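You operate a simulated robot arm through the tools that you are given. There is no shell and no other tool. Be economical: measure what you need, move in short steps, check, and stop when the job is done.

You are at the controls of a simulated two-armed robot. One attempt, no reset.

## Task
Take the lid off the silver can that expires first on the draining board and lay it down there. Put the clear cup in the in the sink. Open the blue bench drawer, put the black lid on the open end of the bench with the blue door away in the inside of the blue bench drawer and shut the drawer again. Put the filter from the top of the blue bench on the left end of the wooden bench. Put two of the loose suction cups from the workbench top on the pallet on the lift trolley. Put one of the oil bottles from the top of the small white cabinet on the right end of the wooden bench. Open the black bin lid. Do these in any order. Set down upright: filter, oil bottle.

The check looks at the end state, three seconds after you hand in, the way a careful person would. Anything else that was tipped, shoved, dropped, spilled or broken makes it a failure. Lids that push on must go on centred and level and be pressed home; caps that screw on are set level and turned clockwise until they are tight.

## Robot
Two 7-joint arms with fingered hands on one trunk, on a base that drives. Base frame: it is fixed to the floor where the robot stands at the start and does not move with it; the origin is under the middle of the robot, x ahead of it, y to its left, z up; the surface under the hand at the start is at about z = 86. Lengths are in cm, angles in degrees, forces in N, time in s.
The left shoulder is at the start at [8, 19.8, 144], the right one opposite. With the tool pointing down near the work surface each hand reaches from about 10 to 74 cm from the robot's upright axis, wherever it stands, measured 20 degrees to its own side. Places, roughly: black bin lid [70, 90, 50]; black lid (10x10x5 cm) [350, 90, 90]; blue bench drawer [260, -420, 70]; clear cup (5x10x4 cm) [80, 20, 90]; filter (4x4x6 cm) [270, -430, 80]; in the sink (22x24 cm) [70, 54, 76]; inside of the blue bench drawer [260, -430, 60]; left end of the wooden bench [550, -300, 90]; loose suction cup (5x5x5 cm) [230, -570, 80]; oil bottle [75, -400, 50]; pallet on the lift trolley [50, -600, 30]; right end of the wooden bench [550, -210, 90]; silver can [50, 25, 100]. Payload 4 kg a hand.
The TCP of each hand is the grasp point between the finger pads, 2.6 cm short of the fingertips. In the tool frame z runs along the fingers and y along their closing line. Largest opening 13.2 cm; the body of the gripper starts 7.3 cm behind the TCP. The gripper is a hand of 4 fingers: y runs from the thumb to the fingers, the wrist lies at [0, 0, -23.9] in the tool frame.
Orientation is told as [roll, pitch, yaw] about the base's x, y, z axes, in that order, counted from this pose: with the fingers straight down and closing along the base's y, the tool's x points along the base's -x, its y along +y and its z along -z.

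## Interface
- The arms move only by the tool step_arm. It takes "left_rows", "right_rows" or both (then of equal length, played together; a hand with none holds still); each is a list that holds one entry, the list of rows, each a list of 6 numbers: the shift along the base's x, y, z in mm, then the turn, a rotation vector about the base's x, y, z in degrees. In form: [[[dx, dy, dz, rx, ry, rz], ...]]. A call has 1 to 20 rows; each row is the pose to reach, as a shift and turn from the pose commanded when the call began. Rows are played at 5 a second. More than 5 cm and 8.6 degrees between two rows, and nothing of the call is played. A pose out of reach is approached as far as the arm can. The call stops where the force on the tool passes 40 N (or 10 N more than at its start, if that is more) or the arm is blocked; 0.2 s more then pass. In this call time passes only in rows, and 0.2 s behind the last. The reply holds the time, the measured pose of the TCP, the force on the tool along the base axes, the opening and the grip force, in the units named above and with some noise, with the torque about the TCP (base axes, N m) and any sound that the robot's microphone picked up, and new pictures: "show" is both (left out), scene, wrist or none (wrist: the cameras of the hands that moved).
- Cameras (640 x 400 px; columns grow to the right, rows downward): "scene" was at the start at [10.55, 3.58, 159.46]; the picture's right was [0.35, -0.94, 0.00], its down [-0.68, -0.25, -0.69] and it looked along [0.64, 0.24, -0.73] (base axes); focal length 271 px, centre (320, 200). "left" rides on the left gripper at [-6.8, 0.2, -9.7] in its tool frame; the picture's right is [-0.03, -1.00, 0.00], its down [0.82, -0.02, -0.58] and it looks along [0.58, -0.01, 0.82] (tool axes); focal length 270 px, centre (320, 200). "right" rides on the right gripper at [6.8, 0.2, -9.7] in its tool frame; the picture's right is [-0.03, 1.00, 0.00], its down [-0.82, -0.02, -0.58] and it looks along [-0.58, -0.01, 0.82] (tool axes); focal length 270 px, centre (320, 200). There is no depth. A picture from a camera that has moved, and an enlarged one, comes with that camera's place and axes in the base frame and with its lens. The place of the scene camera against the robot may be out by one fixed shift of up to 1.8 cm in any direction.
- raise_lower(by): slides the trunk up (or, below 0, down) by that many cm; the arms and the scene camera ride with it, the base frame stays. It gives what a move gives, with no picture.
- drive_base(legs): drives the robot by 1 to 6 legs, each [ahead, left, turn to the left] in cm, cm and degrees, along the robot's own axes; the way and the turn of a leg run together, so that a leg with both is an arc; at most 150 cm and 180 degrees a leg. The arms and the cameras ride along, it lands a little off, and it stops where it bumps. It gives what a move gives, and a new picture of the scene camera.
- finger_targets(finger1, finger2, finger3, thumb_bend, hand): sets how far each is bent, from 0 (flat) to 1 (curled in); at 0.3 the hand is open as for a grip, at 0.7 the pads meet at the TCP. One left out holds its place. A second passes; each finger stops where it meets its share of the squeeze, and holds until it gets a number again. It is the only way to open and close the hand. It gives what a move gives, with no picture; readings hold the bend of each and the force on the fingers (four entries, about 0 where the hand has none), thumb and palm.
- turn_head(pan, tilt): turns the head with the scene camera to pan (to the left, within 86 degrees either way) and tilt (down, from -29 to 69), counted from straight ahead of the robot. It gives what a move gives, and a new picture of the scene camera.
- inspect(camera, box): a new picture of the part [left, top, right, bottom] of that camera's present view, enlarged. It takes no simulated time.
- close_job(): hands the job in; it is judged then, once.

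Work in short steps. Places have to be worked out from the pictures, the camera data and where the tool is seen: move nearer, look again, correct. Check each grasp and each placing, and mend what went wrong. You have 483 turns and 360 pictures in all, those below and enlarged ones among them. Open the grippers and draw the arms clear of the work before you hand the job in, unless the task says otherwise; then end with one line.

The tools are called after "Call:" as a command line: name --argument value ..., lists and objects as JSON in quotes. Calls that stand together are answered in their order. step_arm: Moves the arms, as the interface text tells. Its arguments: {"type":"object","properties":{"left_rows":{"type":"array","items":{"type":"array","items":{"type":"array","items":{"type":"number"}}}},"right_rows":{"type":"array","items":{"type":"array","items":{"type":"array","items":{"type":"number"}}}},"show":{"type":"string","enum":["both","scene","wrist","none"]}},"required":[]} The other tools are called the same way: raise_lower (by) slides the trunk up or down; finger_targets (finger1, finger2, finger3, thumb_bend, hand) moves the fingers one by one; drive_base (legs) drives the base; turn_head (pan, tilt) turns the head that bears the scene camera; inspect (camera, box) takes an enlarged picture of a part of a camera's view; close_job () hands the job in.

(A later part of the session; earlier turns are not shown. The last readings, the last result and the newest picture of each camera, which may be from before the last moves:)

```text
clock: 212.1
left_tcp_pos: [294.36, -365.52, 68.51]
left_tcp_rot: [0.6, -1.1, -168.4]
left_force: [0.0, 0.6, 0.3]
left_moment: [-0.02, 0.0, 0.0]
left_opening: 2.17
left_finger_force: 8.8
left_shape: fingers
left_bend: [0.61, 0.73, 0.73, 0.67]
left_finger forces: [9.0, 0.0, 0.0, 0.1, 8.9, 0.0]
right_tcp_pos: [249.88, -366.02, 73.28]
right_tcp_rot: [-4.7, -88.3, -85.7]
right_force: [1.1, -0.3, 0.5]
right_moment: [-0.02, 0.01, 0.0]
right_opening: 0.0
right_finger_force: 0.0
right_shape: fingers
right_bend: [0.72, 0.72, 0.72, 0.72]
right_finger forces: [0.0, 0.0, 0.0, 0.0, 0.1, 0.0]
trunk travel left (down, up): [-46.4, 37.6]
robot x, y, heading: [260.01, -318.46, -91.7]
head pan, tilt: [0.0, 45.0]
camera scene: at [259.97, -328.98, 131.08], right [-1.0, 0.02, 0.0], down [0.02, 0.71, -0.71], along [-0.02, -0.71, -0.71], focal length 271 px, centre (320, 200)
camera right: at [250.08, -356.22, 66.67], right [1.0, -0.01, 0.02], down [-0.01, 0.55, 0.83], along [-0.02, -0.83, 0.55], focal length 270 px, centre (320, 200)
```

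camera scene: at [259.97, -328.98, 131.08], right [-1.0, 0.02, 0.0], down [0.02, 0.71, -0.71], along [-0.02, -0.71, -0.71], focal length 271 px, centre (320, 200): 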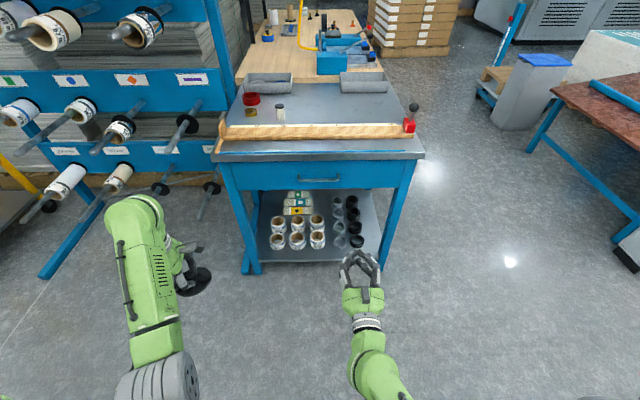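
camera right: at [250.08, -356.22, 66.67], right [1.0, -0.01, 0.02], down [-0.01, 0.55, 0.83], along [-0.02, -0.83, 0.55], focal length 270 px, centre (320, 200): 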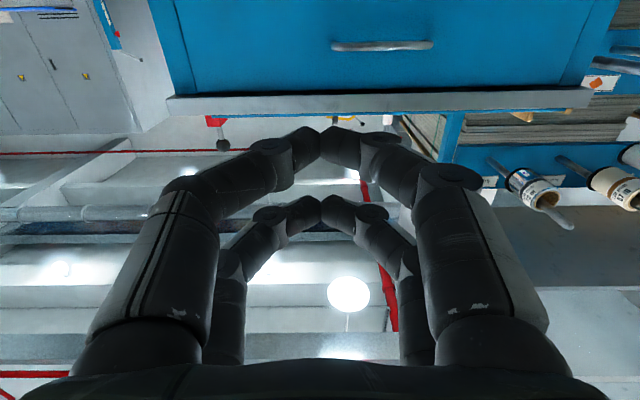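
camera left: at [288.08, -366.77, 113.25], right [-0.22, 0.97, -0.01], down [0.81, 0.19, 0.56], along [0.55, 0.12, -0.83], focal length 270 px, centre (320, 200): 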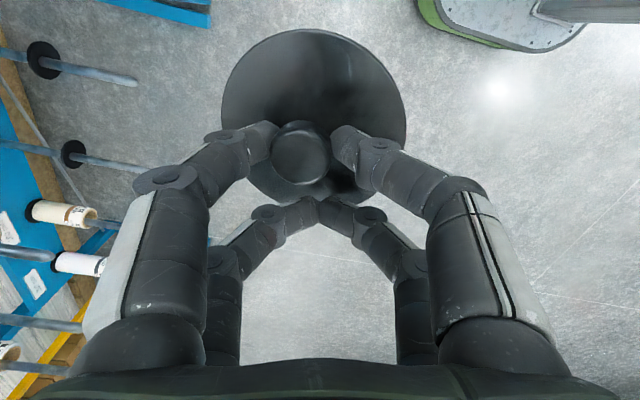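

Handle at about [258.7, -401, 70]. Now roll the right hand 90° about its pointing axis so that it closes vertically.

Call:
step_arm --right_rows '[[[0, 0, 0, 0, -8, 0], [0, 0, 0, 0, -16, 0], [0, 0, 0, 0, -24, 0], [0, 0, 0, 0, -32, 0], [0, 0, 0, 0, -40, 0], [0, 0, 0, 0, -48, 0], [0, 0, 0, 0, -56, 0], [0, 0, 0, 0, -64, 0], [0, 0, 0, 0, -72, 0], [0, 0, 0, 0, -80, 0], [0, 0, 0, 0, -88, 0]]]'

Call:
finger_targets --hand "right" --finger1 0.5 --finger2 0.5 --finger3 0.5 --thumb_bend 0.5

```text
clock: 214.5
left_tcp_pos: [294.38, -365.48, 68.67]
left_tcp_rot: [0.8, -1.0, -168.5]
left_force: [0.8, 0.8, -0.1]
left_moment: [-0.03, -0.02, 0.02]
left_opening: 2.17
left_finger_force: 9.0
left_shape: fingers
left_bend: [0.61, 0.73, 0.73, 0.67]
left_finger forces: [9.0, 0.1, 0.0, 0.0, 9.0, 0.0]
right_tcp_pos: [242.0, -368.87, 77.25]
right_tcp_rot: [83.2, -7.7, -178.2]
right_force: [0.0, 1.6, -0.5]
right_moment: [-0.01, 0.0, 0.0]
right_opening: 0.02
right_finger_force: 0.1
right_shape: fingers
right_bend: [0.72, 0.72, 0.72, 0.72]
right_finger forces: [0.0, 0.0, 0.0, 0.1, 0.1, 0.0]
right hand out of reach, approached as far as the arm can: row 3, 4, 5, 6, 7, 8, 9, 10, 11
trunk travel left (down, up): [-46.4, 37.6]
robot x, y, heading: [260.05, -318.61, -91.6]
head pan, tilt: [0.0, 45.0]
camera scene: at [259.78, -328.74, 131.1], right [-1.0, 0.02, 0.0], down [0.02, 0.71, -0.71], along [-0.02, -0.71, -0.71], focal length 271 px, centre (320, 200)
camera right: at [248.74, -359.14, 77.64], right [0.11, -0.11, 0.99], down [-0.82, 0.55, 0.16], along [-0.56, -0.83, -0.03], focal length 270 px, centre (320, 200)
```

scene: 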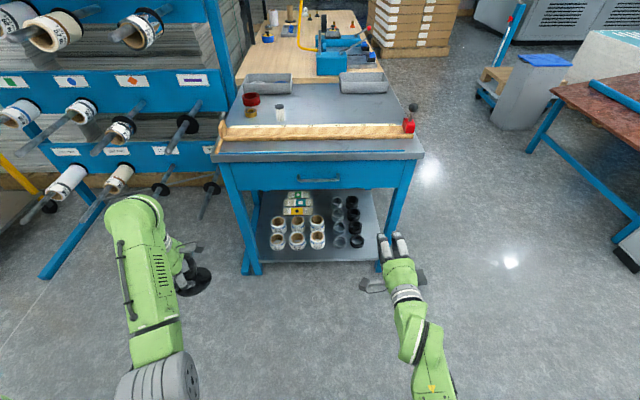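
right: 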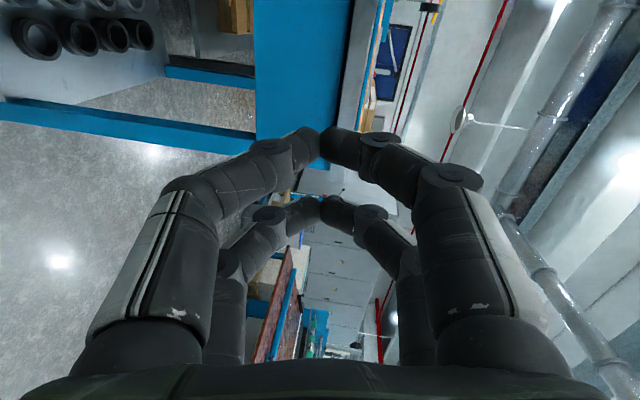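

```text
clock: 215.5
left_tcp_pos: [294.38, -365.54, 68.59]
left_tcp_rot: [0.7, -1.1, -168.5]
left_force: [-1.3, 0.0, -0.4]
left_moment: [-0.01, 0.05, -0.01]
left_opening: 2.18
left_finger_force: 8.8
left_shape: fingers
left_bend: [0.61, 0.73, 0.73, 0.67]
left_finger forces: [8.9, 0.0, 0.1, 0.0, 8.9, 0.0]
right_tcp_pos: [242.19, -369.06, 77.03]
right_tcp_rot: [82.9, -7.9, -178.2]
right_force: [0.5, 0.1, 0.3]
right_moment: [0.03, -0.04, 0.01]
right_opening: 6.53
right_finger_force: 0.0
right_shape: fingers
right_bend: [0.5, 0.5, 0.5, 0.5]
right_finger forces: [0.1, 0.0, 0.0, 0.0, 0.0, 0.0]
trunk travel left (down, up): [-46.4, 37.6]
robot x, y, heading: [259.91, -318.54, -91.2]
head pan, tilt: [0.0, 45.0]
```

The right hand now closes vertically. Drive forward 7 cm, then bring it in front of the handle.

Call:
drive_base --legs '[[7, 0, 1.5]]'

Call:
step_arm --right_rows '[[[40, 0, -15, 2, 0, 0], [80, 0, -30, 4, 2, 0], [120, 0, -50, 6, 4, 0], [155, -5, -70, 6, 6, 0]]]'

```text
clock: 216.5
left_tcp_pos: [295.55, -371.72, 68.5]
left_tcp_rot: [0.6, -1.1, -167.1]
left_force: [-1.2, 0.4, -0.4]
left_moment: [0.03, 0.01, 0.02]
left_opening: 2.18
left_finger_force: 9.1
left_shape: fingers
left_bend: [0.61, 0.73, 0.73, 0.67]
left_finger forces: [8.9, 0.0, 0.0, 0.0, 8.8, 0.0]
right_tcp_pos: [243.46, -376.52, 77.1]
right_tcp_rot: [82.9, -7.9, -176.7]
right_force: [0.6, -0.4, 1.0]
right_moment: [0.0, -0.01, 0.0]
right_opening: 6.54
right_finger_force: 0.0
right_shape: fingers
right_bend: [0.5, 0.5, 0.5, 0.5]
right_finger forces: [0.0, 0.1, 0.0, 0.0, 0.1, 0.0]
trunk travel left (down, up): [-46.4, 37.6]
robot x, y, heading: [260.13, -325.57, -89.6]
head pan, tilt: [0.0, 45.0]
camera scene: at [260.18, -336.11, 131.07], right [-1.0, 0.0, 0.0], down [0.0, 0.71, -0.71], along [0.0, -0.71, -0.71], focal length 271 px, centre (320, 200)
```

scene: 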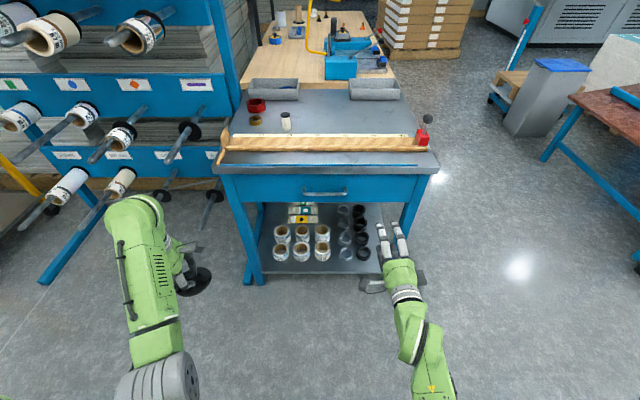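

```text
clock: 217.5
left_tcp_pos: [295.52, -371.72, 68.47]
left_tcp_rot: [0.5, -1.1, -167.0]
left_force: [0.2, 0.0, -0.5]
left_moment: [0.02, -0.01, 0.01]
left_opening: 2.22
left_finger_force: 9.4
left_shape: fingers
left_bend: [0.61, 0.73, 0.73, 0.67]
left_finger forces: [9.0, 0.0, 0.0, 0.0, 8.9, 0.1]
right_tcp_pos: [251.75, -381.02, 77.76]
right_tcp_rot: [74.3, -14.0, -172.9]
right_force: [0.8, 0.2, 0.7]
right_moment: [0.01, -0.06, 0.01]
right_opening: 6.57
right_finger_force: 0.0
right_shape: fingers
right_bend: [0.5, 0.5, 0.5, 0.5]
right_finger forces: [0.0, 0.0, 0.0, 0.0, 0.0, 0.1]
right hand out of reach, approached as far as the arm can: row 1, 2, 3, 4
trunk travel left (down, up): [-46.4, 37.6]
robot x, y, heading: [259.97, -325.61, -89.9]
head pan, tilt: [0.0, 45.0]
camera scene: at [260.28, -336.05, 131.08], right [-1.0, 0.0, 0.0], down [0.0, 0.71, -0.71], along [0.0, -0.71, -0.71], focal length 271 px, centre (320, 200)
camera right: at [257.9, -370.92, 78.63], right [0.24, -0.24, 0.94], down [-0.82, 0.46, 0.33], along [-0.51, -0.85, -0.09], focal length 270 px, centre (320, 200)
```

scene: 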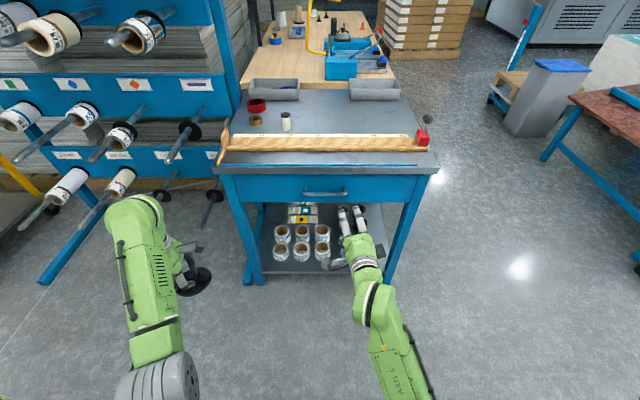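
right: 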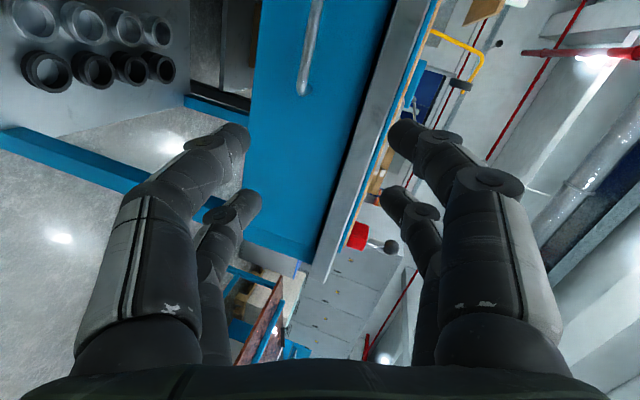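

This roll only works with the hand further to my right. I return the hand and shift the base 15 cm to the left instead.

Call:
step_arm --right_rows '[[[-28, 15, -2, 3, -2, 0], [-56, 30, -4, 6, -4, 0], [-83, 45, -7, 9, -6, -4]]]' --show "none"

Call:
drive_base --legs '[[0, 15, 0]]'

Call:
inspect --camera "right" --box '[0, 0, 640, 400]'

```text
clock: 218.3
left_tcp_pos: [295.61, -371.7, 68.49]
left_tcp_rot: [0.6, -1.1, -167.0]
left_force: [1.4, 0.1, -0.4]
left_moment: [0.01, 0.02, -0.01]
left_opening: 2.2
left_finger_force: 8.6
left_shape: fingers
left_bend: [0.61, 0.73, 0.73, 0.67]
left_finger forces: [8.9, 0.0, 0.0, 0.1, 8.9, 0.1]
right_tcp_pos: [242.82, -376.72, 76.82]
right_tcp_rot: [66.0, -7.1, -175.3]
right_force: [0.2, -0.3, -0.1]
right_moment: [-0.03, 0.01, 0.01]
right_opening: 6.57
right_finger_force: 0.1
right_shape: fingers
right_bend: [0.5, 0.5, 0.5, 0.5]
right_finger forces: [0.1, 0.0, 0.1, 0.0, 0.1, 0.0]
trunk travel left (down, up): [-46.4, 37.6]
robot x, y, heading: [260.02, -325.75, -90.0]
head pan, tilt: [0.0, 45.0]
```

```text
clock: 219.7
left_tcp_pos: [310.92, -371.52, 68.52]
left_tcp_rot: [0.6, -1.1, -166.7]
left_force: [1.0, -0.9, -0.5]
left_moment: [0.01, 0.01, 0.01]
left_opening: 2.17
left_finger_force: 9.3
left_shape: fingers
left_bend: [0.61, 0.73, 0.73, 0.67]
left_finger forces: [8.8, 0.1, 0.1, 0.0, 8.9, 0.0]
right_tcp_pos: [258.33, -376.65, 76.95]
right_tcp_rot: [65.8, -6.9, -175.1]
right_force: [-0.4, -0.4, 0.4]
right_moment: [-0.01, 0.01, 0.03]
right_opening: 6.56
right_finger_force: 0.1
right_shape: fingers
right_bend: [0.5, 0.5, 0.5, 0.5]
right_finger forces: [0.1, 0.0, 0.0, 0.1, 0.1, 0.1]
trunk travel left (down, up): [-46.4, 37.6]
robot x, y, heading: [275.13, -325.77, -89.6]
head pan, tilt: [0.0, 45.0]
camera scene: at [275.41, -335.95, 131.08], right [-1.0, -0.01, 0.0], down [0.0, 0.71, -0.71], along [0.0, -0.71, -0.71], focal length 271 px, centre (320, 200)
```

scene: 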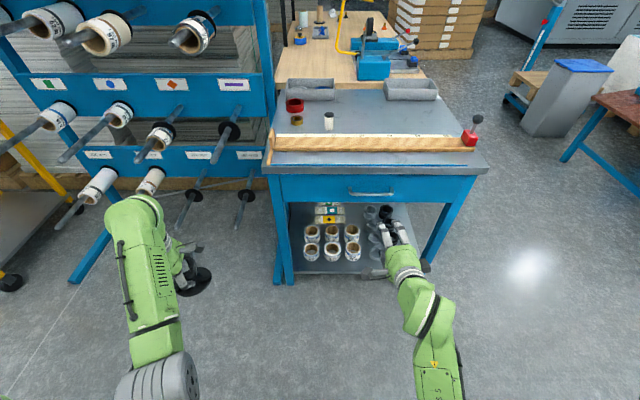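

```text
1.00 times, centred on (320, 200) of right (not enlarged: the box is as wide or as high as the picture)
camera zoom: at [264.88, -367.39, 80.19], right [0.12, -0.4, 0.91], down [-0.83, 0.47, 0.32], along [-0.55, -0.79, -0.27], focal length 270 px, centre (320, 200)
```

zoom: 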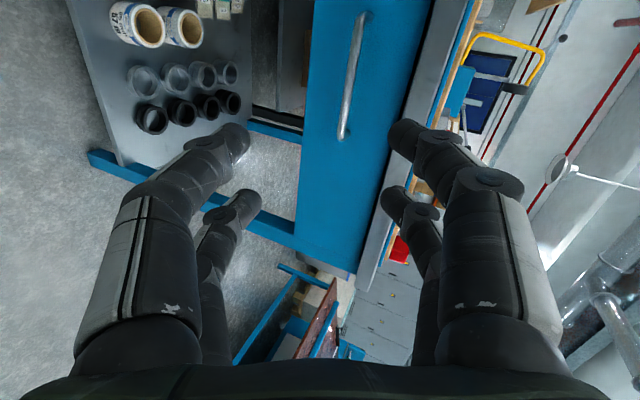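

Handle centre is about [260, -401, 70.6]. Level the hand and approach to y -392.

Call:
step_arm --right_rows '[[[3, -10, -20, -6, 0, 0], [6, -40, -35, -12, 0, 0], [10, -80, -50, -16, 0, 0], [12, -120, -58, -16, 0, 0]]]' --show "both"

```text
clock: 220.7
left_tcp_pos: [310.98, -371.6, 68.6]
left_tcp_rot: [0.6, -1.2, -166.8]
left_force: [0.4, 0.4, 0.2]
left_moment: [0.04, 0.0, 0.0]
left_opening: 2.17
left_finger_force: 9.1
left_shape: fingers
left_bend: [0.61, 0.73, 0.73, 0.67]
left_finger forces: [8.9, 0.1, 0.0, 0.0, 9.0, 0.0]
right_tcp_pos: [259.14, -387.79, 73.27]
right_tcp_rot: [81.4, -8.6, -177.2]
right_force: [0.1, -0.6, 1.0]
right_moment: [-0.01, 0.01, 0.0]
right_opening: 6.59
right_finger_force: 0.0
right_shape: fingers
right_bend: [0.5, 0.5, 0.5, 0.5]
right_finger forces: [0.0, 0.0, 0.0, 0.1, 0.1, 0.0]
right hand out of reach, approached as far as the arm can: row 3, 4
trunk travel left (down, up): [-46.4, 37.6]
robot x, y, heading: [275.67, -325.69, -89.6]
head pan, tilt: [0.0, 45.0]
camera scene: at [275.43, -336.06, 131.07], right [-1.0, -0.01, 0.0], down [0.0, 0.71, -0.71], along [0.0, -0.71, -0.71], focal length 271 px, centre (320, 200)
camera right: at [265.71, -378.03, 73.9], right [0.13, -0.14, 0.98], down [-0.82, 0.53, 0.19], along [-0.55, -0.83, -0.05], focal length 270 px, centre (320, 200)
```

scene: 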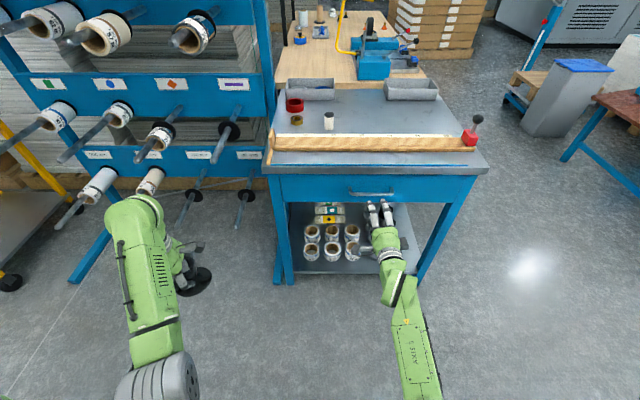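
right: 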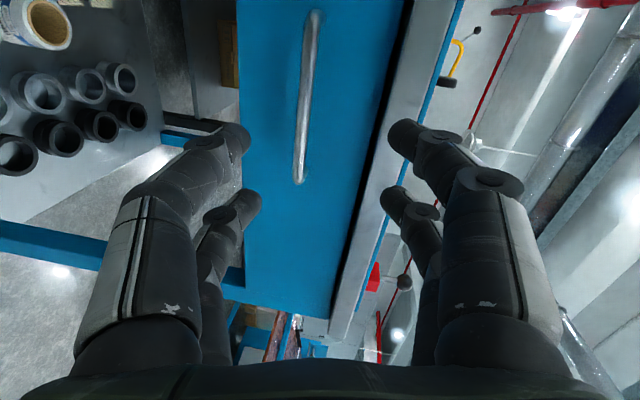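

This roll direction is at the wrist's limit (the mirrored one suits the right arm). I pull back and roll the other way round.

Call:
step_arm --right_rows '[[[0, 40, 0, 0, 8, 0], [0, 80, 0, 0, 16, 0], [0, 120, 0, 0, 24, 0], [0, 150, 0, 0, 32, 0], [0, 150, 0, 0, 40, 0], [0, 150, 0, 0, 48, 0], [0, 150, 0, 0, 56, 0], [0, 150, 0, 0, 64, 0], [0, 150, 0, 0, 72, 0], [0, 150, 0, 0, 80, 0], [0, 150, 0, 0, 88, 0], [0, 150, 0, 0, 96, 0], [0, 150, 0, 0, 104, 0], [0, 150, 0, 0, 112, 0], [0, 150, 0, 0, 120, 0], [0, 150, 0, 0, 128, 0], [0, 150, 0, 0, 136, 0], [0, 150, 0, 0, 144, 0], [0, 150, 0, 0, 152, 0], [0, 150, 0, 0, 160, 0]]]'

```text
clock: 224.9
left_tcp_pos: [310.88, -371.32, 68.47]
left_tcp_rot: [0.5, -1.0, -166.8]
left_force: [0.4, 0.3, -0.7]
left_moment: [-0.02, 0.0, -0.01]
left_opening: 2.19
left_finger_force: 8.7
left_shape: fingers
left_bend: [0.61, 0.73, 0.73, 0.67]
left_finger forces: [8.9, 0.0, 0.0, 0.1, 8.9, 0.1]
right_tcp_pos: [258.82, -372.66, 73.35]
right_tcp_rot: [-97.0, -11.7, -2.8]
right_force: [-0.5, 0.0, 0.1]
right_moment: [0.0, -0.03, -0.04]
right_opening: 6.58
right_finger_force: 0.0
right_shape: fingers
right_bend: [0.5, 0.5, 0.5, 0.5]
right_finger forces: [0.1, 0.1, 0.1, 0.0, 0.1, 0.0]
right hand out of reach, approached as far as the arm can: row 4, 5
trunk travel left (down, up): [-46.4, 37.6]
robot x, y, heading: [275.59, -325.8, -89.6]
head pan, tilt: [0.0, 45.0]
camera scene: at [275.42, -335.95, 131.08], right [-1.0, -0.01, 0.0], down [0.0, 0.71, -0.71], along [0.0, -0.71, -0.71], focal length 271 px, centre (320, 200)
camera right: at [252.93, -362.91, 70.7], right [0.22, -0.13, -0.97], down [0.84, 0.54, 0.12], along [0.5, -0.83, 0.23], focal length 270 px, centre (320, 200)
```

scene: 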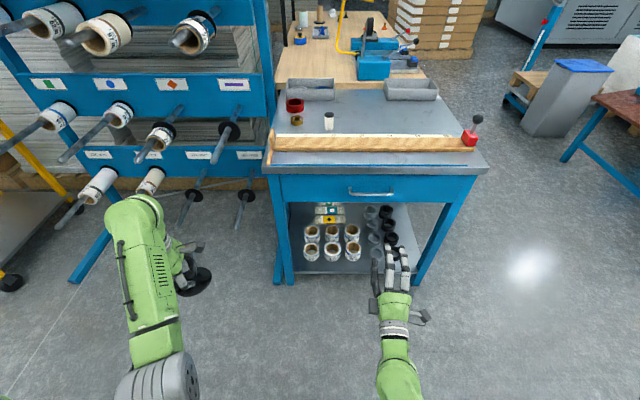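
right: 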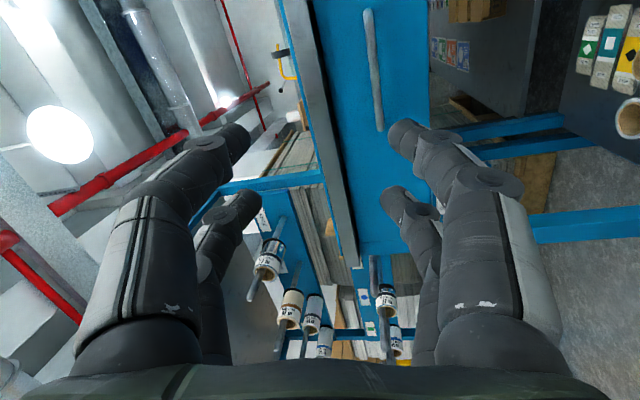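

Rolled properly. The handle now measures [258, -402, 70.1]. Approach with the fingers straddling the bar.

Call:
step_arm --right_rows '[[[-2, -40, -8, 2, 2, 0], [-3, -80, -16, 4, 4, 0], [-4, -120, -24, 6, 6, 0], [-5, -160, -30, 6, 6, 0], [-5, -200, -33, 6, 6, 0]]]' --show "wrist"

```text
clock: 226.1
left_tcp_pos: [310.94, -371.56, 68.59]
left_tcp_rot: [0.6, -1.1, -166.8]
left_force: [0.1, 0.0, -0.7]
left_moment: [-0.01, 0.0, -0.03]
left_opening: 2.17
left_finger_force: 9.2
left_shape: fingers
left_bend: [0.61, 0.73, 0.73, 0.67]
left_finger forces: [8.9, 0.0, 0.1, 0.0, 8.9, 0.0]
right_tcp_pos: [258.26, -392.91, 69.96]
right_tcp_rot: [-91.1, -5.4, -3.7]
right_force: [0.7, 0.1, 0.2]
right_moment: [-0.01, -0.01, 0.02]
right_opening: 6.59
right_finger_force: 0.1
right_shape: fingers
right_bend: [0.5, 0.5, 0.5, 0.5]
right_finger forces: [0.1, 0.0, 0.0, 0.0, 0.0, 0.1]
trunk travel left (down, up): [-46.4, 37.6]
robot x, y, heading: [275.4, -325.95, -89.6]
head pan, tilt: [0.0, 45.0]
camera right: at [252.24, -382.97, 68.97], right [0.12, -0.03, -0.99], down [0.85, 0.52, 0.09], along [0.52, -0.85, 0.09], focal length 270 px, centre (320, 200)
```

right: 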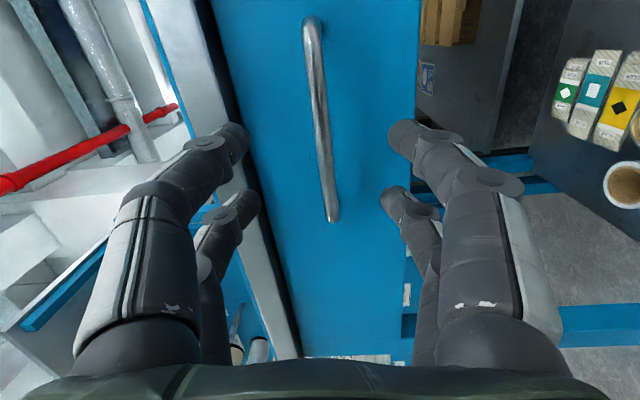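

Advance 9 cm carefully and close on the bar.

Call:
step_arm --right_rows '[[[-1, -40, 3, 0, 0, 0], [-2, -75, 4, 0, 0, 0], [-2, -95, 5, 0, 0, 0]]]' --show "wrist"

```text
clock: 226.9
left_tcp_pos: [310.77, -371.18, 68.62]
left_tcp_rot: [0.8, -1.2, -167.0]
left_force: [0.1, 0.0, -0.5]
left_moment: [0.02, -0.01, 0.01]
left_opening: 2.2
left_finger_force: 8.6
left_shape: fingers
left_bend: [0.61, 0.73, 0.73, 0.67]
left_finger forces: [8.9, 0.1, 0.1, 0.0, 8.9, 0.1]
right_tcp_pos: [258.11, -401.16, 69.8]
right_tcp_rot: [-90.6, -5.3, -3.6]
right_force: [2.1, 18.3, 2.7]
right_moment: [0.56, -0.1, 0.51]
right_opening: 6.59
right_finger_force: 10.4
right_shape: fingers
right_bend: [0.5, 0.58, 0.5, 0.5]
right_finger forces: [0.1, 19.2, 0.1, 0.0, 0.0, 0.2]
trunk travel left (down, up): [-46.4, 37.6]
robot x, y, heading: [275.43, -325.48, -89.6]
head pan, tilt: [0.0, 45.0]
stopped in row 3 (right hand): the force on the tool passed its limit at 61 N (the readings are from after the stop); the commanded pose is now the measured one
camera right: at [252.0, -391.1, 68.93], right [0.12, -0.02, -0.99], down [0.85, 0.53, 0.09], along [0.52, -0.85, 0.08], focal length 270 px, centre (320, 200)
```

right: 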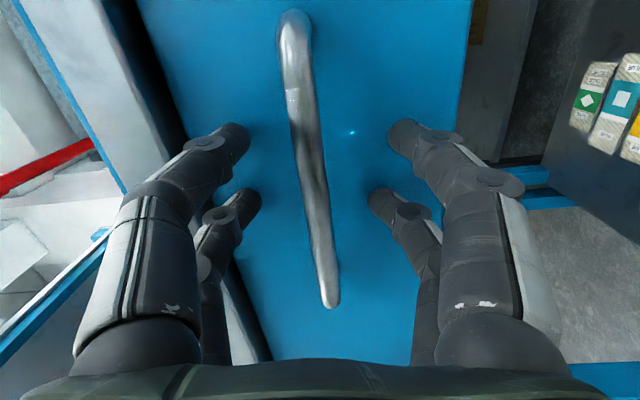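

A fingertip met the drawer face (y≈-404). Back 6 mm and close.

Call:
step_arm --right_rows '[[[0, 4, 0, 0, 0, 0], [0, 7, 0, 0, 0, 0]]]' --show "none"

Call:
finger_targets --hand "right" --finger1 0.75 --finger2 0.75 --finger3 0.75 --thumb_bend 0.75

Call:
inspect --camera "right" --box '[120, 0, 520, 300]'

```text
clock: 227.5
left_tcp_pos: [310.87, -371.57, 68.51]
left_tcp_rot: [0.6, -1.1, -166.9]
left_force: [0.0, 0.8, -0.2]
left_moment: [0.05, 0.01, 0.02]
left_opening: 2.19
left_finger_force: 9.1
left_shape: fingers
left_bend: [0.61, 0.73, 0.73, 0.67]
left_finger forces: [8.9, 0.0, 0.0, 0.0, 8.8, 0.0]
right_tcp_pos: [258.16, -400.8, 69.8]
right_tcp_rot: [-90.4, -5.4, -3.6]
right_force: [0.1, 0.3, -0.6]
right_moment: [0.01, 0.02, 0.0]
right_opening: 6.59
right_finger_force: 0.1
right_shape: fingers
right_bend: [0.5, 0.5, 0.5, 0.5]
right_finger forces: [0.1, 0.1, 0.0, 0.0, 0.1, 0.0]
trunk travel left (down, up): [-46.4, 37.6]
robot x, y, heading: [275.27, -325.22, -89.7]
head pan, tilt: [0.0, 45.0]
```

```text
clock: 228.5
left_tcp_pos: [310.88, -371.44, 68.47]
left_tcp_rot: [0.6, -1.3, -166.8]
left_force: [0.0, 0.5, 0.0]
left_moment: [0.0, 0.03, 0.01]
left_opening: 2.2
left_finger_force: 9.0
left_shape: fingers
left_bend: [0.61, 0.73, 0.73, 0.67]
left_finger forces: [8.9, 0.0, 0.0, 0.0, 8.9, 0.0]
right_tcp_pos: [258.15, -400.71, 69.85]
right_tcp_rot: [-90.6, -5.4, -3.6]
right_force: [-0.9, -3.1, 7.2]
right_moment: [-0.07, 0.11, 0.01]
right_opening: 0.03
right_finger_force: 5.9
right_shape: fingers
right_bend: [0.73, 0.73, 0.74, 0.71]
right_finger forces: [3.1, 0.1, 0.1, 0.0, 8.5, 0.1]
trunk travel left (down, up): [-46.4, 37.6]
robot x, y, heading: [275.52, -325.28, -89.4]
head pan, tilt: [0.0, 45.0]
```

```text
1.33 times, centred on (320, 150) of right
camera zoom: at [252.05, -390.66, 69.0], right [0.12, -0.02, -0.99], down [0.85, 0.53, 0.09], along [0.52, -0.85, 0.08], focal length 360 px, centre (320, 267)
```

zoom: 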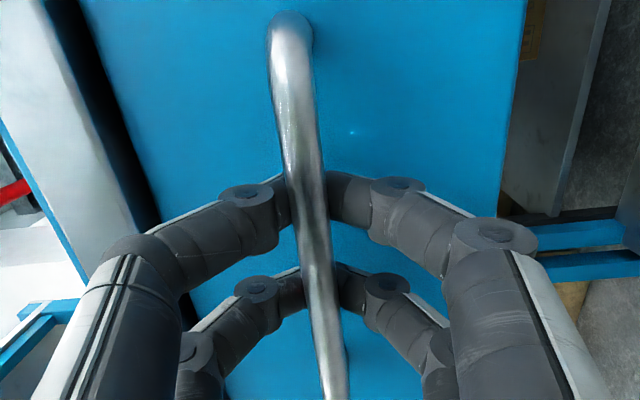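

Hooked behind the bar. Pull the drawer open.

Call:
step_arm --right_rows '[[[0, 20, 0, 0, 0, 0], [0, 45, 0, 0, 0, 0], [0, 75, 0, 0, 0, 0], [0, 105, 0, 0, 0, 0], [0, 135, 0, 0, 0, 0], [0, 165, 0, 0, 0, 0], [0, 195, 0, 0, 0, 0], [0, 220, 0, 0, 0, 0]]]' --show "scene"

```text
clock: 230.3
left_tcp_pos: [310.92, -371.41, 68.54]
left_tcp_rot: [0.6, -1.2, -166.8]
left_force: [0.1, 0.3, -1.2]
left_moment: [0.01, -0.03, 0.01]
left_opening: 2.19
left_finger_force: 9.1
left_shape: fingers
left_bend: [0.61, 0.73, 0.73, 0.67]
left_finger forces: [8.9, 0.1, 0.1, 0.0, 8.9, 0.1]
right_tcp_pos: [258.06, -378.62, 69.5]
right_tcp_rot: [-90.3, -5.3, -3.7]
right_force: [-1.3, 0.4, 2.5]
right_moment: [0.04, 0.07, 0.01]
right_opening: 0.02
right_finger_force: 0.6
right_shape: fingers
right_bend: [0.74, 0.74, 0.74, 0.72]
right_finger forces: [0.0, 0.1, 0.1, 0.0, 0.4, 0.0]
trunk travel left (down, up): [-46.4, 37.6]
robot x, y, heading: [275.22, -325.68, -90.0]
head pan, tilt: [0.0, 45.0]
camera scene: at [275.45, -335.81, 131.08], right [-1.0, -0.01, 0.0], down [0.0, 0.71, -0.71], along [0.0, -0.71, -0.71], focal length 271 px, centre (320, 200)
```

scene: 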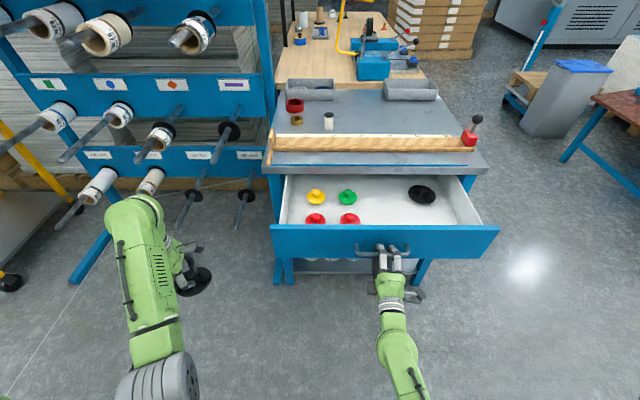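

The drawer is open: yellow, green, red pieces and another black piece inside; there is a free spot near [252, -390] once it's a bit further out. Pull 5 cm more, then release the bar and retreat.

Call:
step_arm --right_rows '[[[0, 20, 0, 0, 0, 0], [0, 40, 0, 0, 0, 0], [0, 55, 0, 0, 0, 0]]]' --show "none"

Call:
finger_targets --hand "right" --finger1 0.5 --finger2 0.5 --finger3 0.5 --thumb_bend 0.5

Call:
step_arm --right_rows '[[[0, 30, 0, 0, 0, 0], [0, 60, 0, 0, 0, 0], [0, 80, 0, 0, 0, 0]]]' --show "scene"

```text
clock: 231.1
left_tcp_pos: [310.8, -371.49, 68.59]
left_tcp_rot: [0.6, -1.1, -166.7]
left_force: [0.0, -0.7, -0.4]
left_moment: [-0.02, -0.04, 0.0]
left_opening: 2.19
left_finger_force: 9.2
left_shape: fingers
left_bend: [0.61, 0.73, 0.73, 0.67]
left_finger forces: [9.0, 0.0, 0.0, 0.0, 8.9, 0.0]
right_tcp_pos: [257.96, -372.99, 69.71]
right_tcp_rot: [-90.4, -5.3, -3.7]
right_force: [-0.3, -0.5, 1.3]
right_moment: [0.02, 0.02, -0.02]
right_opening: 0.0
right_finger_force: 0.3
right_shape: fingers
right_bend: [0.74, 0.74, 0.74, 0.72]
right_finger forces: [0.1, 0.0, 0.0, 0.0, 0.2, 0.0]
trunk travel left (down, up): [-46.4, 37.6]
robot x, y, heading: [275.14, -325.77, -89.8]
head pan, tilt: [0.0, 45.0]
```

```text
clock: 232.1
left_tcp_pos: [310.82, -371.55, 68.61]
left_tcp_rot: [0.6, -1.0, -166.7]
left_force: [0.2, 0.1, -0.5]
left_moment: [0.01, -0.02, 0.03]
left_opening: 2.18
left_finger_force: 8.4
left_shape: fingers
left_bend: [0.61, 0.73, 0.73, 0.67]
left_finger forces: [8.9, 0.0, 0.1, 0.0, 9.0, 0.1]
right_tcp_pos: [258.04, -373.17, 69.75]
right_tcp_rot: [-90.5, -5.5, -3.7]
right_force: [-0.2, -0.1, 0.1]
right_moment: [-0.02, 0.02, 0.04]
right_opening: 6.53
right_finger_force: 0.0
right_shape: fingers
right_bend: [0.5, 0.5, 0.5, 0.5]
right_finger forces: [0.1, 0.0, 0.0, 0.0, 0.1, 0.0]
trunk travel left (down, up): [-46.4, 37.6]
robot x, y, heading: [275.33, -325.43, -89.9]
head pan, tilt: [0.0, 45.0]
```

```text
clock: 232.9
left_tcp_pos: [310.76, -371.46, 68.51]
left_tcp_rot: [0.6, -1.2, -166.9]
left_force: [0.2, 0.5, -0.6]
left_moment: [0.02, -0.02, -0.03]
left_opening: 2.18
left_finger_force: 9.4
left_shape: fingers
left_bend: [0.61, 0.73, 0.73, 0.67]
left_finger forces: [8.9, 0.0, 0.0, 0.0, 8.8, 0.0]
right_tcp_pos: [258.12, -364.98, 69.69]
right_tcp_rot: [-90.6, -5.3, -3.6]
right_force: [0.2, 0.7, 0.4]
right_moment: [0.02, -0.03, -0.03]
right_opening: 6.52
right_finger_force: 0.0
right_shape: fingers
right_bend: [0.5, 0.5, 0.5, 0.5]
right_finger forces: [0.0, 0.0, 0.0, 0.0, 0.0, 0.0]
trunk travel left (down, up): [-46.4, 37.6]
robot x, y, heading: [275.18, -325.47, -89.8]
head pan, tilt: [0.0, 45.0]
camera scene: at [275.39, -335.92, 131.08], right [-1.0, -0.01, 0.0], down [0.0, 0.71, -0.71], along [0.0, -0.71, -0.71], focal length 271 px, centre (320, 200)
```

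scene: 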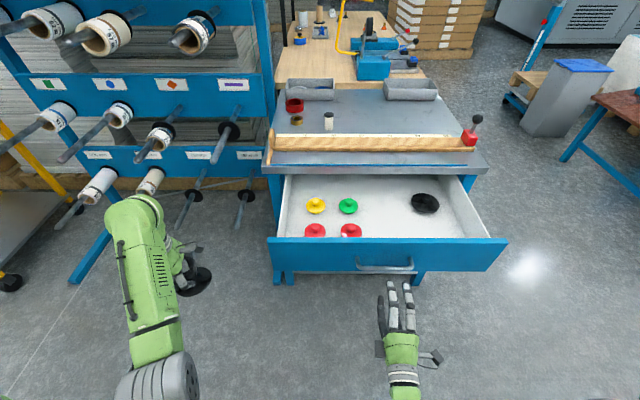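

Drawer open further and released. Raise the trunk and shift the base to the right so the left hand gets over the drawer.

Call:
raise_lower --by 18

Call:
drive_base --legs '[[0, -24, 0]]'

Call:
step_arm --left_rows '[[[-20, -20, 0, 0, 0, 0], [-45, -45, 0, 0, 0, 0], [-75, -70, 0, 0, 0, 0], [-105, -95, 0, 0, 0, 0], [-140, -115, 0, 0, 0, 0], [-175, -135, 0, 0, 0, 0]]]'

```text
clock: 234.9
left_tcp_pos: [310.92, -371.49, 86.49]
left_tcp_rot: [0.5, -1.1, -166.9]
left_force: [0.1, -0.2, -0.8]
left_moment: [0.0, 0.05, -0.03]
left_opening: 2.19
left_finger_force: 8.2
left_shape: fingers
left_bend: [0.61, 0.73, 0.73, 0.67]
left_finger forces: [8.9, 0.1, 0.1, 0.0, 8.9, 0.0]
right_tcp_pos: [258.16, -365.05, 87.62]
right_tcp_rot: [-90.5, -5.4, -3.7]
right_force: [0.8, -0.4, 0.1]
right_moment: [0.01, -0.02, 0.0]
right_opening: 6.54
right_finger_force: 0.0
right_shape: fingers
right_bend: [0.5, 0.5, 0.5, 0.5]
right_finger forces: [0.0, 0.0, 0.0, 0.0, 0.0, 0.0]
trunk travel left (down, up): [-64.4, 19.6]
robot x, y, heading: [275.57, -325.75, -89.6]
head pan, tilt: [0.0, 45.0]
```

```text
clock: 236.7
left_tcp_pos: [286.6, -371.72, 86.36]
left_tcp_rot: [0.6, -1.2, -167.0]
left_force: [0.7, -0.8, -1.0]
left_moment: [0.02, -0.02, 0.01]
left_opening: 2.18
left_finger_force: 9.1
left_shape: fingers
left_bend: [0.61, 0.73, 0.73, 0.67]
left_finger forces: [8.9, 0.0, 0.0, 0.1, 8.8, 0.0]
right_tcp_pos: [233.93, -365.0, 87.69]
right_tcp_rot: [-90.5, -5.3, -3.9]
right_force: [0.0, -0.1, -0.1]
right_moment: [0.01, -0.01, -0.03]
right_opening: 6.54
right_finger_force: 0.0
right_shape: fingers
right_bend: [0.5, 0.5, 0.5, 0.5]
right_finger forces: [0.1, 0.0, 0.0, 0.0, 0.1, 0.1]
trunk travel left (down, up): [-64.4, 19.6]
robot x, y, heading: [251.51, -325.91, -90.1]
head pan, tilt: [0.0, 45.0]
camera scene: at [251.42, -336.0, 149.08], right [-1.0, 0.0, 0.0], down [0.0, 0.71, -0.71], along [0.0, -0.71, -0.71], focal length 271 px, centre (320, 200)
```

scene: 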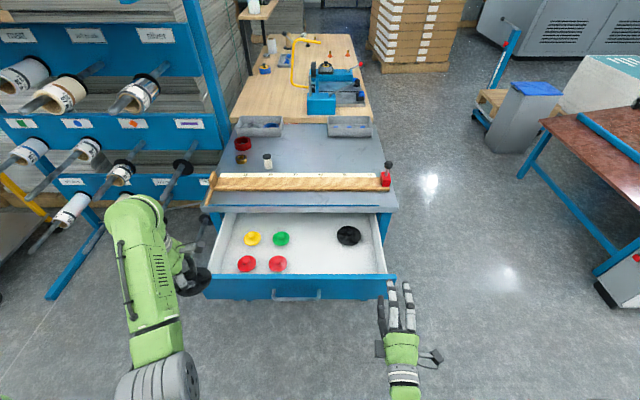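

```text
clock: 238.1
left_tcp_pos: [269.05, -385.37, 86.38]
left_tcp_rot: [0.6, -1.1, -167.1]
left_force: [0.2, 0.0, 0.1]
left_moment: [0.01, 0.0, 0.01]
left_opening: 2.2
left_finger_force: 9.2
left_shape: fingers
left_bend: [0.61, 0.73, 0.73, 0.67]
left_finger forces: [8.9, 0.0, 0.0, 0.0, 8.9, 0.0]
right_tcp_pos: [233.79, -364.93, 87.6]
right_tcp_rot: [-90.4, -5.4, -3.9]
right_force: [-1.3, 0.3, 0.4]
right_moment: [-0.03, 0.0, 0.0]
right_opening: 6.49
right_finger_force: 0.0
right_shape: fingers
right_bend: [0.5, 0.5, 0.5, 0.5]
right_finger forces: [0.0, 0.0, 0.0, 0.0, 0.1, 0.1]
trunk travel left (down, up): [-64.4, 19.6]
robot x, y, heading: [251.13, -325.53, -90.0]
head pan, tilt: [0.0, 45.0]
camera scene: at [251.06, -336.08, 149.07], right [-1.0, 0.0, 0.0], down [0.0, 0.71, -0.71], along [0.0, -0.71, -0.71], focal length 271 px, centre (320, 200)
camera left: at [262.65, -386.81, 96.0], right [-0.25, 0.97, -0.01], down [0.8, 0.21, 0.56], along [0.55, 0.13, -0.83], focal length 270 px, centre (320, 200)
```

scene: 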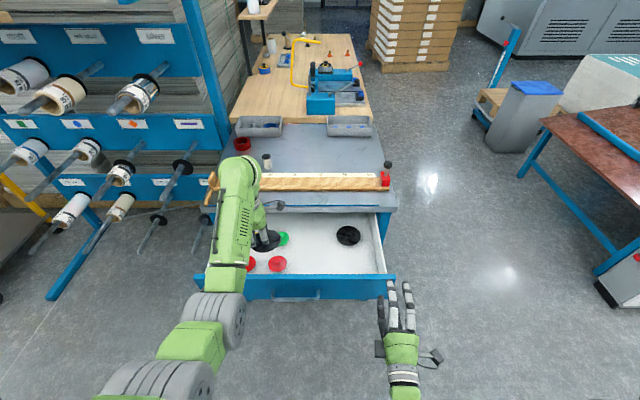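
left: 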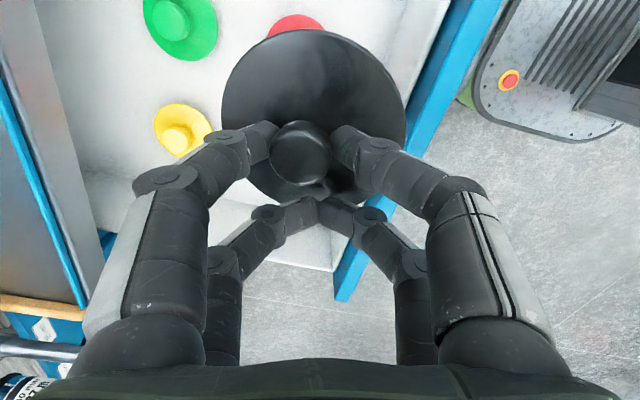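

Continue to above the free spot between the red/green pieces and the black one: lid centre [252, -389].

Call:
step_arm --left_rows '[[[-40, -5, 0, 0, 0, 0], [-80, -10, 0, 0, 0, 0], [-120, -18, 0, 0, 0, 0], [-155, -28, 0, 0, 0, 0]]]'

```text
clock: 239.1
left_tcp_pos: [253.22, -388.34, 86.31]
left_tcp_rot: [0.6, -1.2, -167.1]
left_force: [0.4, -0.1, -0.5]
left_moment: [0.03, -0.03, 0.0]
left_opening: 2.16
left_finger_force: 9.2
left_shape: fingers
left_bend: [0.61, 0.73, 0.73, 0.67]
left_finger forces: [8.9, 0.0, 0.0, 0.1, 8.8, 0.0]
right_tcp_pos: [233.82, -365.03, 87.65]
right_tcp_rot: [-90.4, -5.4, -3.9]
right_force: [0.0, 0.0, 0.3]
right_moment: [-0.02, 0.01, 0.0]
right_opening: 6.52
right_finger_force: 0.1
right_shape: fingers
right_bend: [0.5, 0.5, 0.5, 0.5]
right_finger forces: [0.0, 0.0, 0.0, 0.0, 0.0, 0.1]
trunk travel left (down, up): [-64.4, 19.6]
robot x, y, heading: [251.32, -325.3, -90.1]
head pan, tilt: [0.0, 45.0]
camera scene: at [251.04, -336.08, 149.07], right [-1.0, 0.0, 0.0], down [0.0, 0.71, -0.71], along [0.0, -0.71, -0.71], focal length 271 px, centre (320, 200)
camera left: at [246.85, -389.78, 96.02], right [-0.25, 0.97, -0.01], down [0.8, 0.21, 0.56], along [0.55, 0.13, -0.83], focal length 270 px, centre (320, 200)
```

scene: 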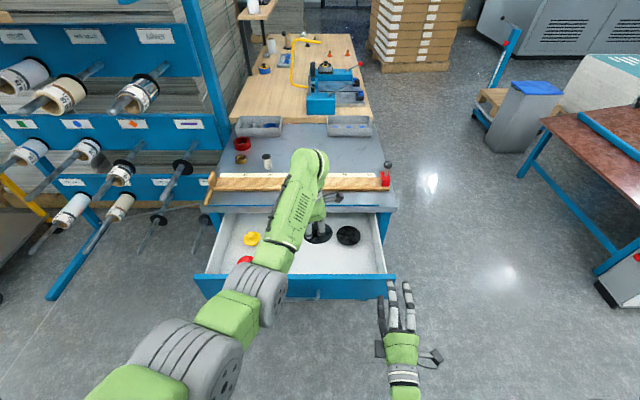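
left: 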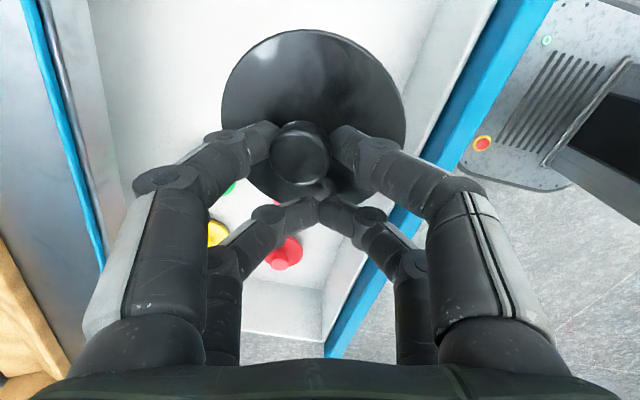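

Clear of the bench edge. Lower the trunk 12 cm, then the last bit in small steps.

Call:
raise_lower --by -12

Call:
step_arm --left_rows '[[[0, 0, -6, 0, 0, 0], [0, 0, -12, 0, 0, 0], [0, 0, -18, 0, 0, 0], [0, 0, -24, 0, 0, 0], [0, 0, -30, 0, 0, 0]]]'

```text
clock: 240.6
left_tcp_pos: [253.4, -388.21, 74.4]
left_tcp_rot: [0.7, -1.0, -167.1]
left_force: [0.5, -0.2, -0.7]
left_moment: [0.02, 0.01, 0.0]
left_opening: 2.2
left_finger_force: 8.4
left_shape: fingers
left_bend: [0.61, 0.73, 0.73, 0.67]
left_finger forces: [8.9, 0.1, 0.1, 0.1, 8.8, 0.1]
right_tcp_pos: [233.87, -364.94, 75.72]
right_tcp_rot: [-90.5, -5.4, -3.9]
right_force: [-0.1, -0.4, 0.9]
right_moment: [-0.02, 0.0, -0.02]
right_opening: 6.54
right_finger_force: 0.2
right_shape: fingers
right_bend: [0.5, 0.5, 0.5, 0.5]
right_finger forces: [0.0, 0.0, 0.0, 0.0, 0.0, 0.1]
trunk travel left (down, up): [-52.4, 31.6]
robot x, y, heading: [251.41, -325.76, -89.8]
head pan, tilt: [0.0, 45.0]
```

```text
clock: 241.8
left_tcp_pos: [253.31, -388.16, 71.35]
left_tcp_rot: [0.6, -1.1, -167.1]
left_force: [-0.1, -0.5, -0.4]
left_moment: [0.0, 0.03, -0.03]
left_opening: 2.14
left_finger_force: 9.0
left_shape: fingers
left_bend: [0.61, 0.73, 0.73, 0.67]
left_finger forces: [8.9, 0.0, 0.1, 0.0, 8.8, 0.0]
right_tcp_pos: [233.81, -364.94, 75.74]
right_tcp_rot: [-90.5, -5.4, -3.8]
right_force: [-0.3, -0.2, -0.8]
right_moment: [0.0, -0.01, -0.01]
right_opening: 6.51
right_finger_force: 0.0
right_shape: fingers
right_bend: [0.5, 0.5, 0.5, 0.5]
right_finger forces: [0.0, 0.0, 0.0, 0.0, 0.0, 0.1]
trunk travel left (down, up): [-52.4, 31.6]
robot x, y, heading: [251.36, -325.94, -89.9]
head pan, tilt: [0.0, 45.0]
camera scene: at [251.22, -336.01, 137.08], right [-1.0, 0.0, 0.0], down [0.0, 0.71, -0.71], along [0.0, -0.71, -0.71], focal length 271 px, centre (320, 200)
camera left: at [246.96, -389.7, 81.03], right [-0.25, 0.97, -0.01], down [0.8, 0.21, 0.56], along [0.55, 0.13, -0.83], focal length 270 px, centre (320, 200)
```

scene: 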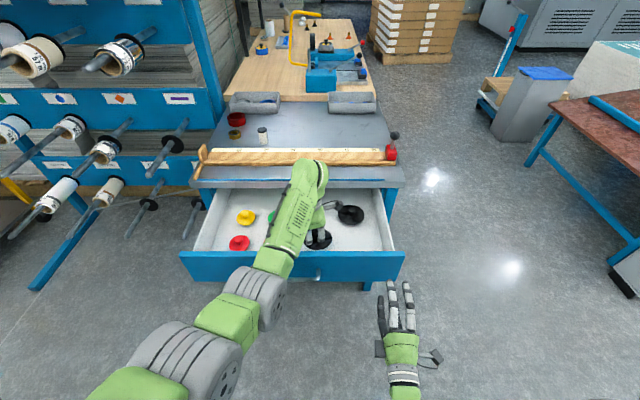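
left: 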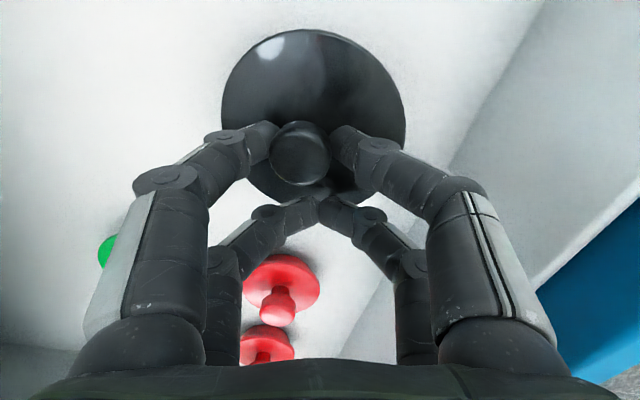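

Continue down until contact.

Call:
step_arm --left_rows '[[[0, 0, -6, 0, 0, 0], [0, 0, -12, 0, 0, 0], [0, 0, -18, 0, 0, 0], [0, 0, -23, 0, 0, 0], [0, 0, -28, 0, 0, 0]]]' --show "wrist"

```text
clock: 243.0
left_tcp_pos: [253.22, -388.41, 69.47]
left_tcp_rot: [1.5, -1.5, -167.1]
left_force: [1.0, -0.6, 37.2]
left_moment: [-1.02, 0.34, -0.01]
left_opening: 2.2
left_finger_force: 24.7
left_shape: fingers
left_bend: [0.7, 0.73, 0.73, 0.66]
left_finger forces: [36.8, 0.0, 0.0, 0.0, 12.5, 0.0]
right_tcp_pos: [233.83, -364.69, 75.9]
right_tcp_rot: [-90.8, -5.4, -3.9]
right_force: [0.0, -1.0, 0.0]
right_moment: [0.01, -0.04, 0.0]
right_opening: 6.55
right_finger_force: 0.1
right_shape: fingers
right_bend: [0.5, 0.5, 0.5, 0.5]
right_finger forces: [0.1, 0.2, 0.0, 0.1, 0.1, 0.0]
trunk travel left (down, up): [-52.4, 31.6]
robot x, y, heading: [250.93, -325.62, -90.0]
head pan, tilt: [0.0, 45.0]
camera left: at [246.91, -389.73, 79.24], right [-0.25, 0.97, -0.02], down [0.8, 0.22, 0.55], along [0.54, 0.12, -0.83], focal length 270 px, centre (320, 200)
```

left: 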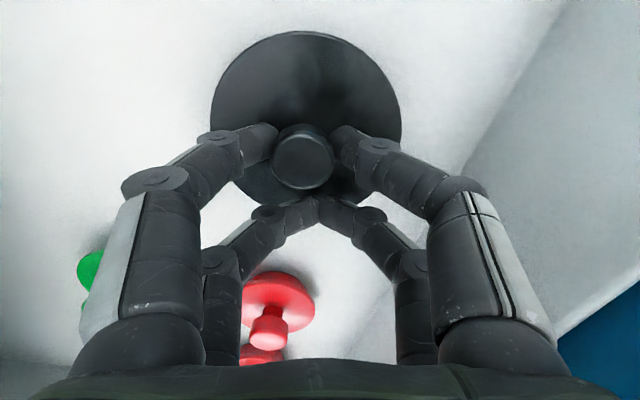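

Contact. Ease up a little and release the knob.

Call:
step_arm --left_rows '[[[0, 0, 5, 0, 0, 0]]]' --show "none"

Call:
finger_targets --hand "left" --finger1 0.58 --finger2 0.62 --finger3 0.62 --thumb_bend 0.58

Call:
raise_lower --by 14

Call:
inspect --camera "left" --box '[0, 0, 640, 400]'

```text
clock: 243.4
left_tcp_pos: [253.27, -388.14, 69.5]
left_tcp_rot: [1.0, -1.3, -167.2]
left_force: [-2.5, 0.4, 31.6]
left_moment: [-0.87, 0.36, -0.05]
left_opening: 2.18
left_finger_force: 23.2
left_shape: fingers
left_bend: [0.71, 0.73, 0.73, 0.66]
left_finger forces: [33.8, 0.0, 0.1, 0.0, 12.3, 0.1]
right_tcp_pos: [233.83, -364.68, 75.82]
right_tcp_rot: [-90.8, -5.4, -3.9]
right_force: [-0.2, 0.0, -1.0]
right_moment: [0.0, 0.01, -0.02]
right_opening: 6.53
right_finger_force: 0.0
right_shape: fingers
right_bend: [0.5, 0.5, 0.5, 0.5]
right_finger forces: [0.0, 0.1, 0.0, 0.0, 0.1, 0.1]
trunk travel left (down, up): [-52.4, 31.6]
robot x, y, heading: [251.25, -325.61, -90.1]
head pan, tilt: [0.0, 45.0]
```

```text
clock: 244.4
left_tcp_pos: [253.32, -387.98, 69.7]
left_tcp_rot: [1.2, -1.4, -167.1]
left_force: [2.5, 1.0, 38.5]
left_moment: [0.17, 0.15, 0.02]
left_opening: 2.53
left_finger_force: 19.9
left_shape: fingers
left_bend: [0.64, 0.66, 0.67, 0.61]
left_finger forces: [9.4, 4.2, 5.8, 0.0, 20.2, 0.1]
right_tcp_pos: [233.84, -364.71, 75.81]
right_tcp_rot: [-90.8, -5.3, -3.9]
right_force: [0.0, 0.7, -0.9]
right_moment: [-0.03, 0.01, 0.02]
right_opening: 6.54
right_finger_force: 0.0
right_shape: fingers
right_bend: [0.5, 0.5, 0.5, 0.5]
right_finger forces: [0.0, 0.0, 0.0, 0.0, 0.0, 0.0]
trunk travel left (down, up): [-52.4, 31.6]
robot x, y, heading: [251.12, -326.01, -90.4]
head pan, tilt: [0.0, 45.0]
```

```text
clock: 246.1
left_tcp_pos: [253.39, -388.22, 82.96]
left_tcp_rot: [0.6, -1.1, -167.0]
left_force: [0.8, -0.2, 0.7]
left_moment: [-0.01, -0.02, -0.03]
left_opening: 4.2
left_finger_force: 0.1
left_shape: fingers
left_bend: [0.57, 0.62, 0.62, 0.57]
left_finger forces: [0.1, 0.0, 0.1, 0.0, 0.0, 0.0]
right_tcp_pos: [233.8, -365.09, 89.72]
right_tcp_rot: [-90.6, -5.4, -3.9]
right_force: [0.1, 0.0, 0.1]
right_moment: [-0.02, -0.02, -0.04]
right_opening: 6.54
right_finger_force: 0.0
right_shape: fingers
right_bend: [0.5, 0.5, 0.5, 0.5]
right_finger forces: [0.0, 0.0, 0.0, 0.0, 0.1, 0.0]
trunk travel left (down, up): [-66.4, 17.6]
robot x, y, heading: [251.37, -325.37, -89.9]
head pan, tilt: [0.0, 45.0]
```

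```text
1.00 times, centred on (320, 200) of left (not enlarged: the box is as wide or as high as the picture)
camera zoom: at [247.01, -389.77, 92.8], right [-0.25, 0.97, -0.01], down [0.8, 0.21, 0.56], along [0.55, 0.13, -0.83], focal length 270 px, centre (320, 200)
```

zoom: 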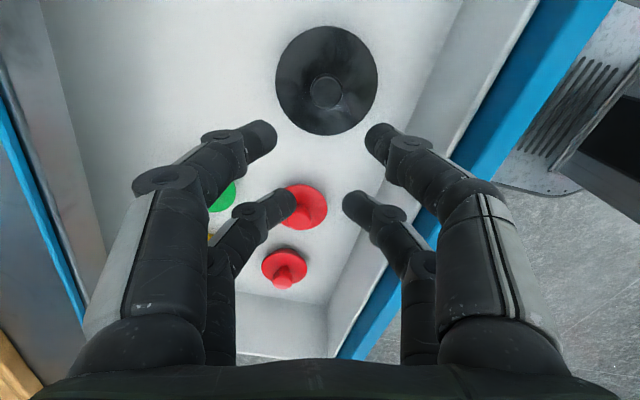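

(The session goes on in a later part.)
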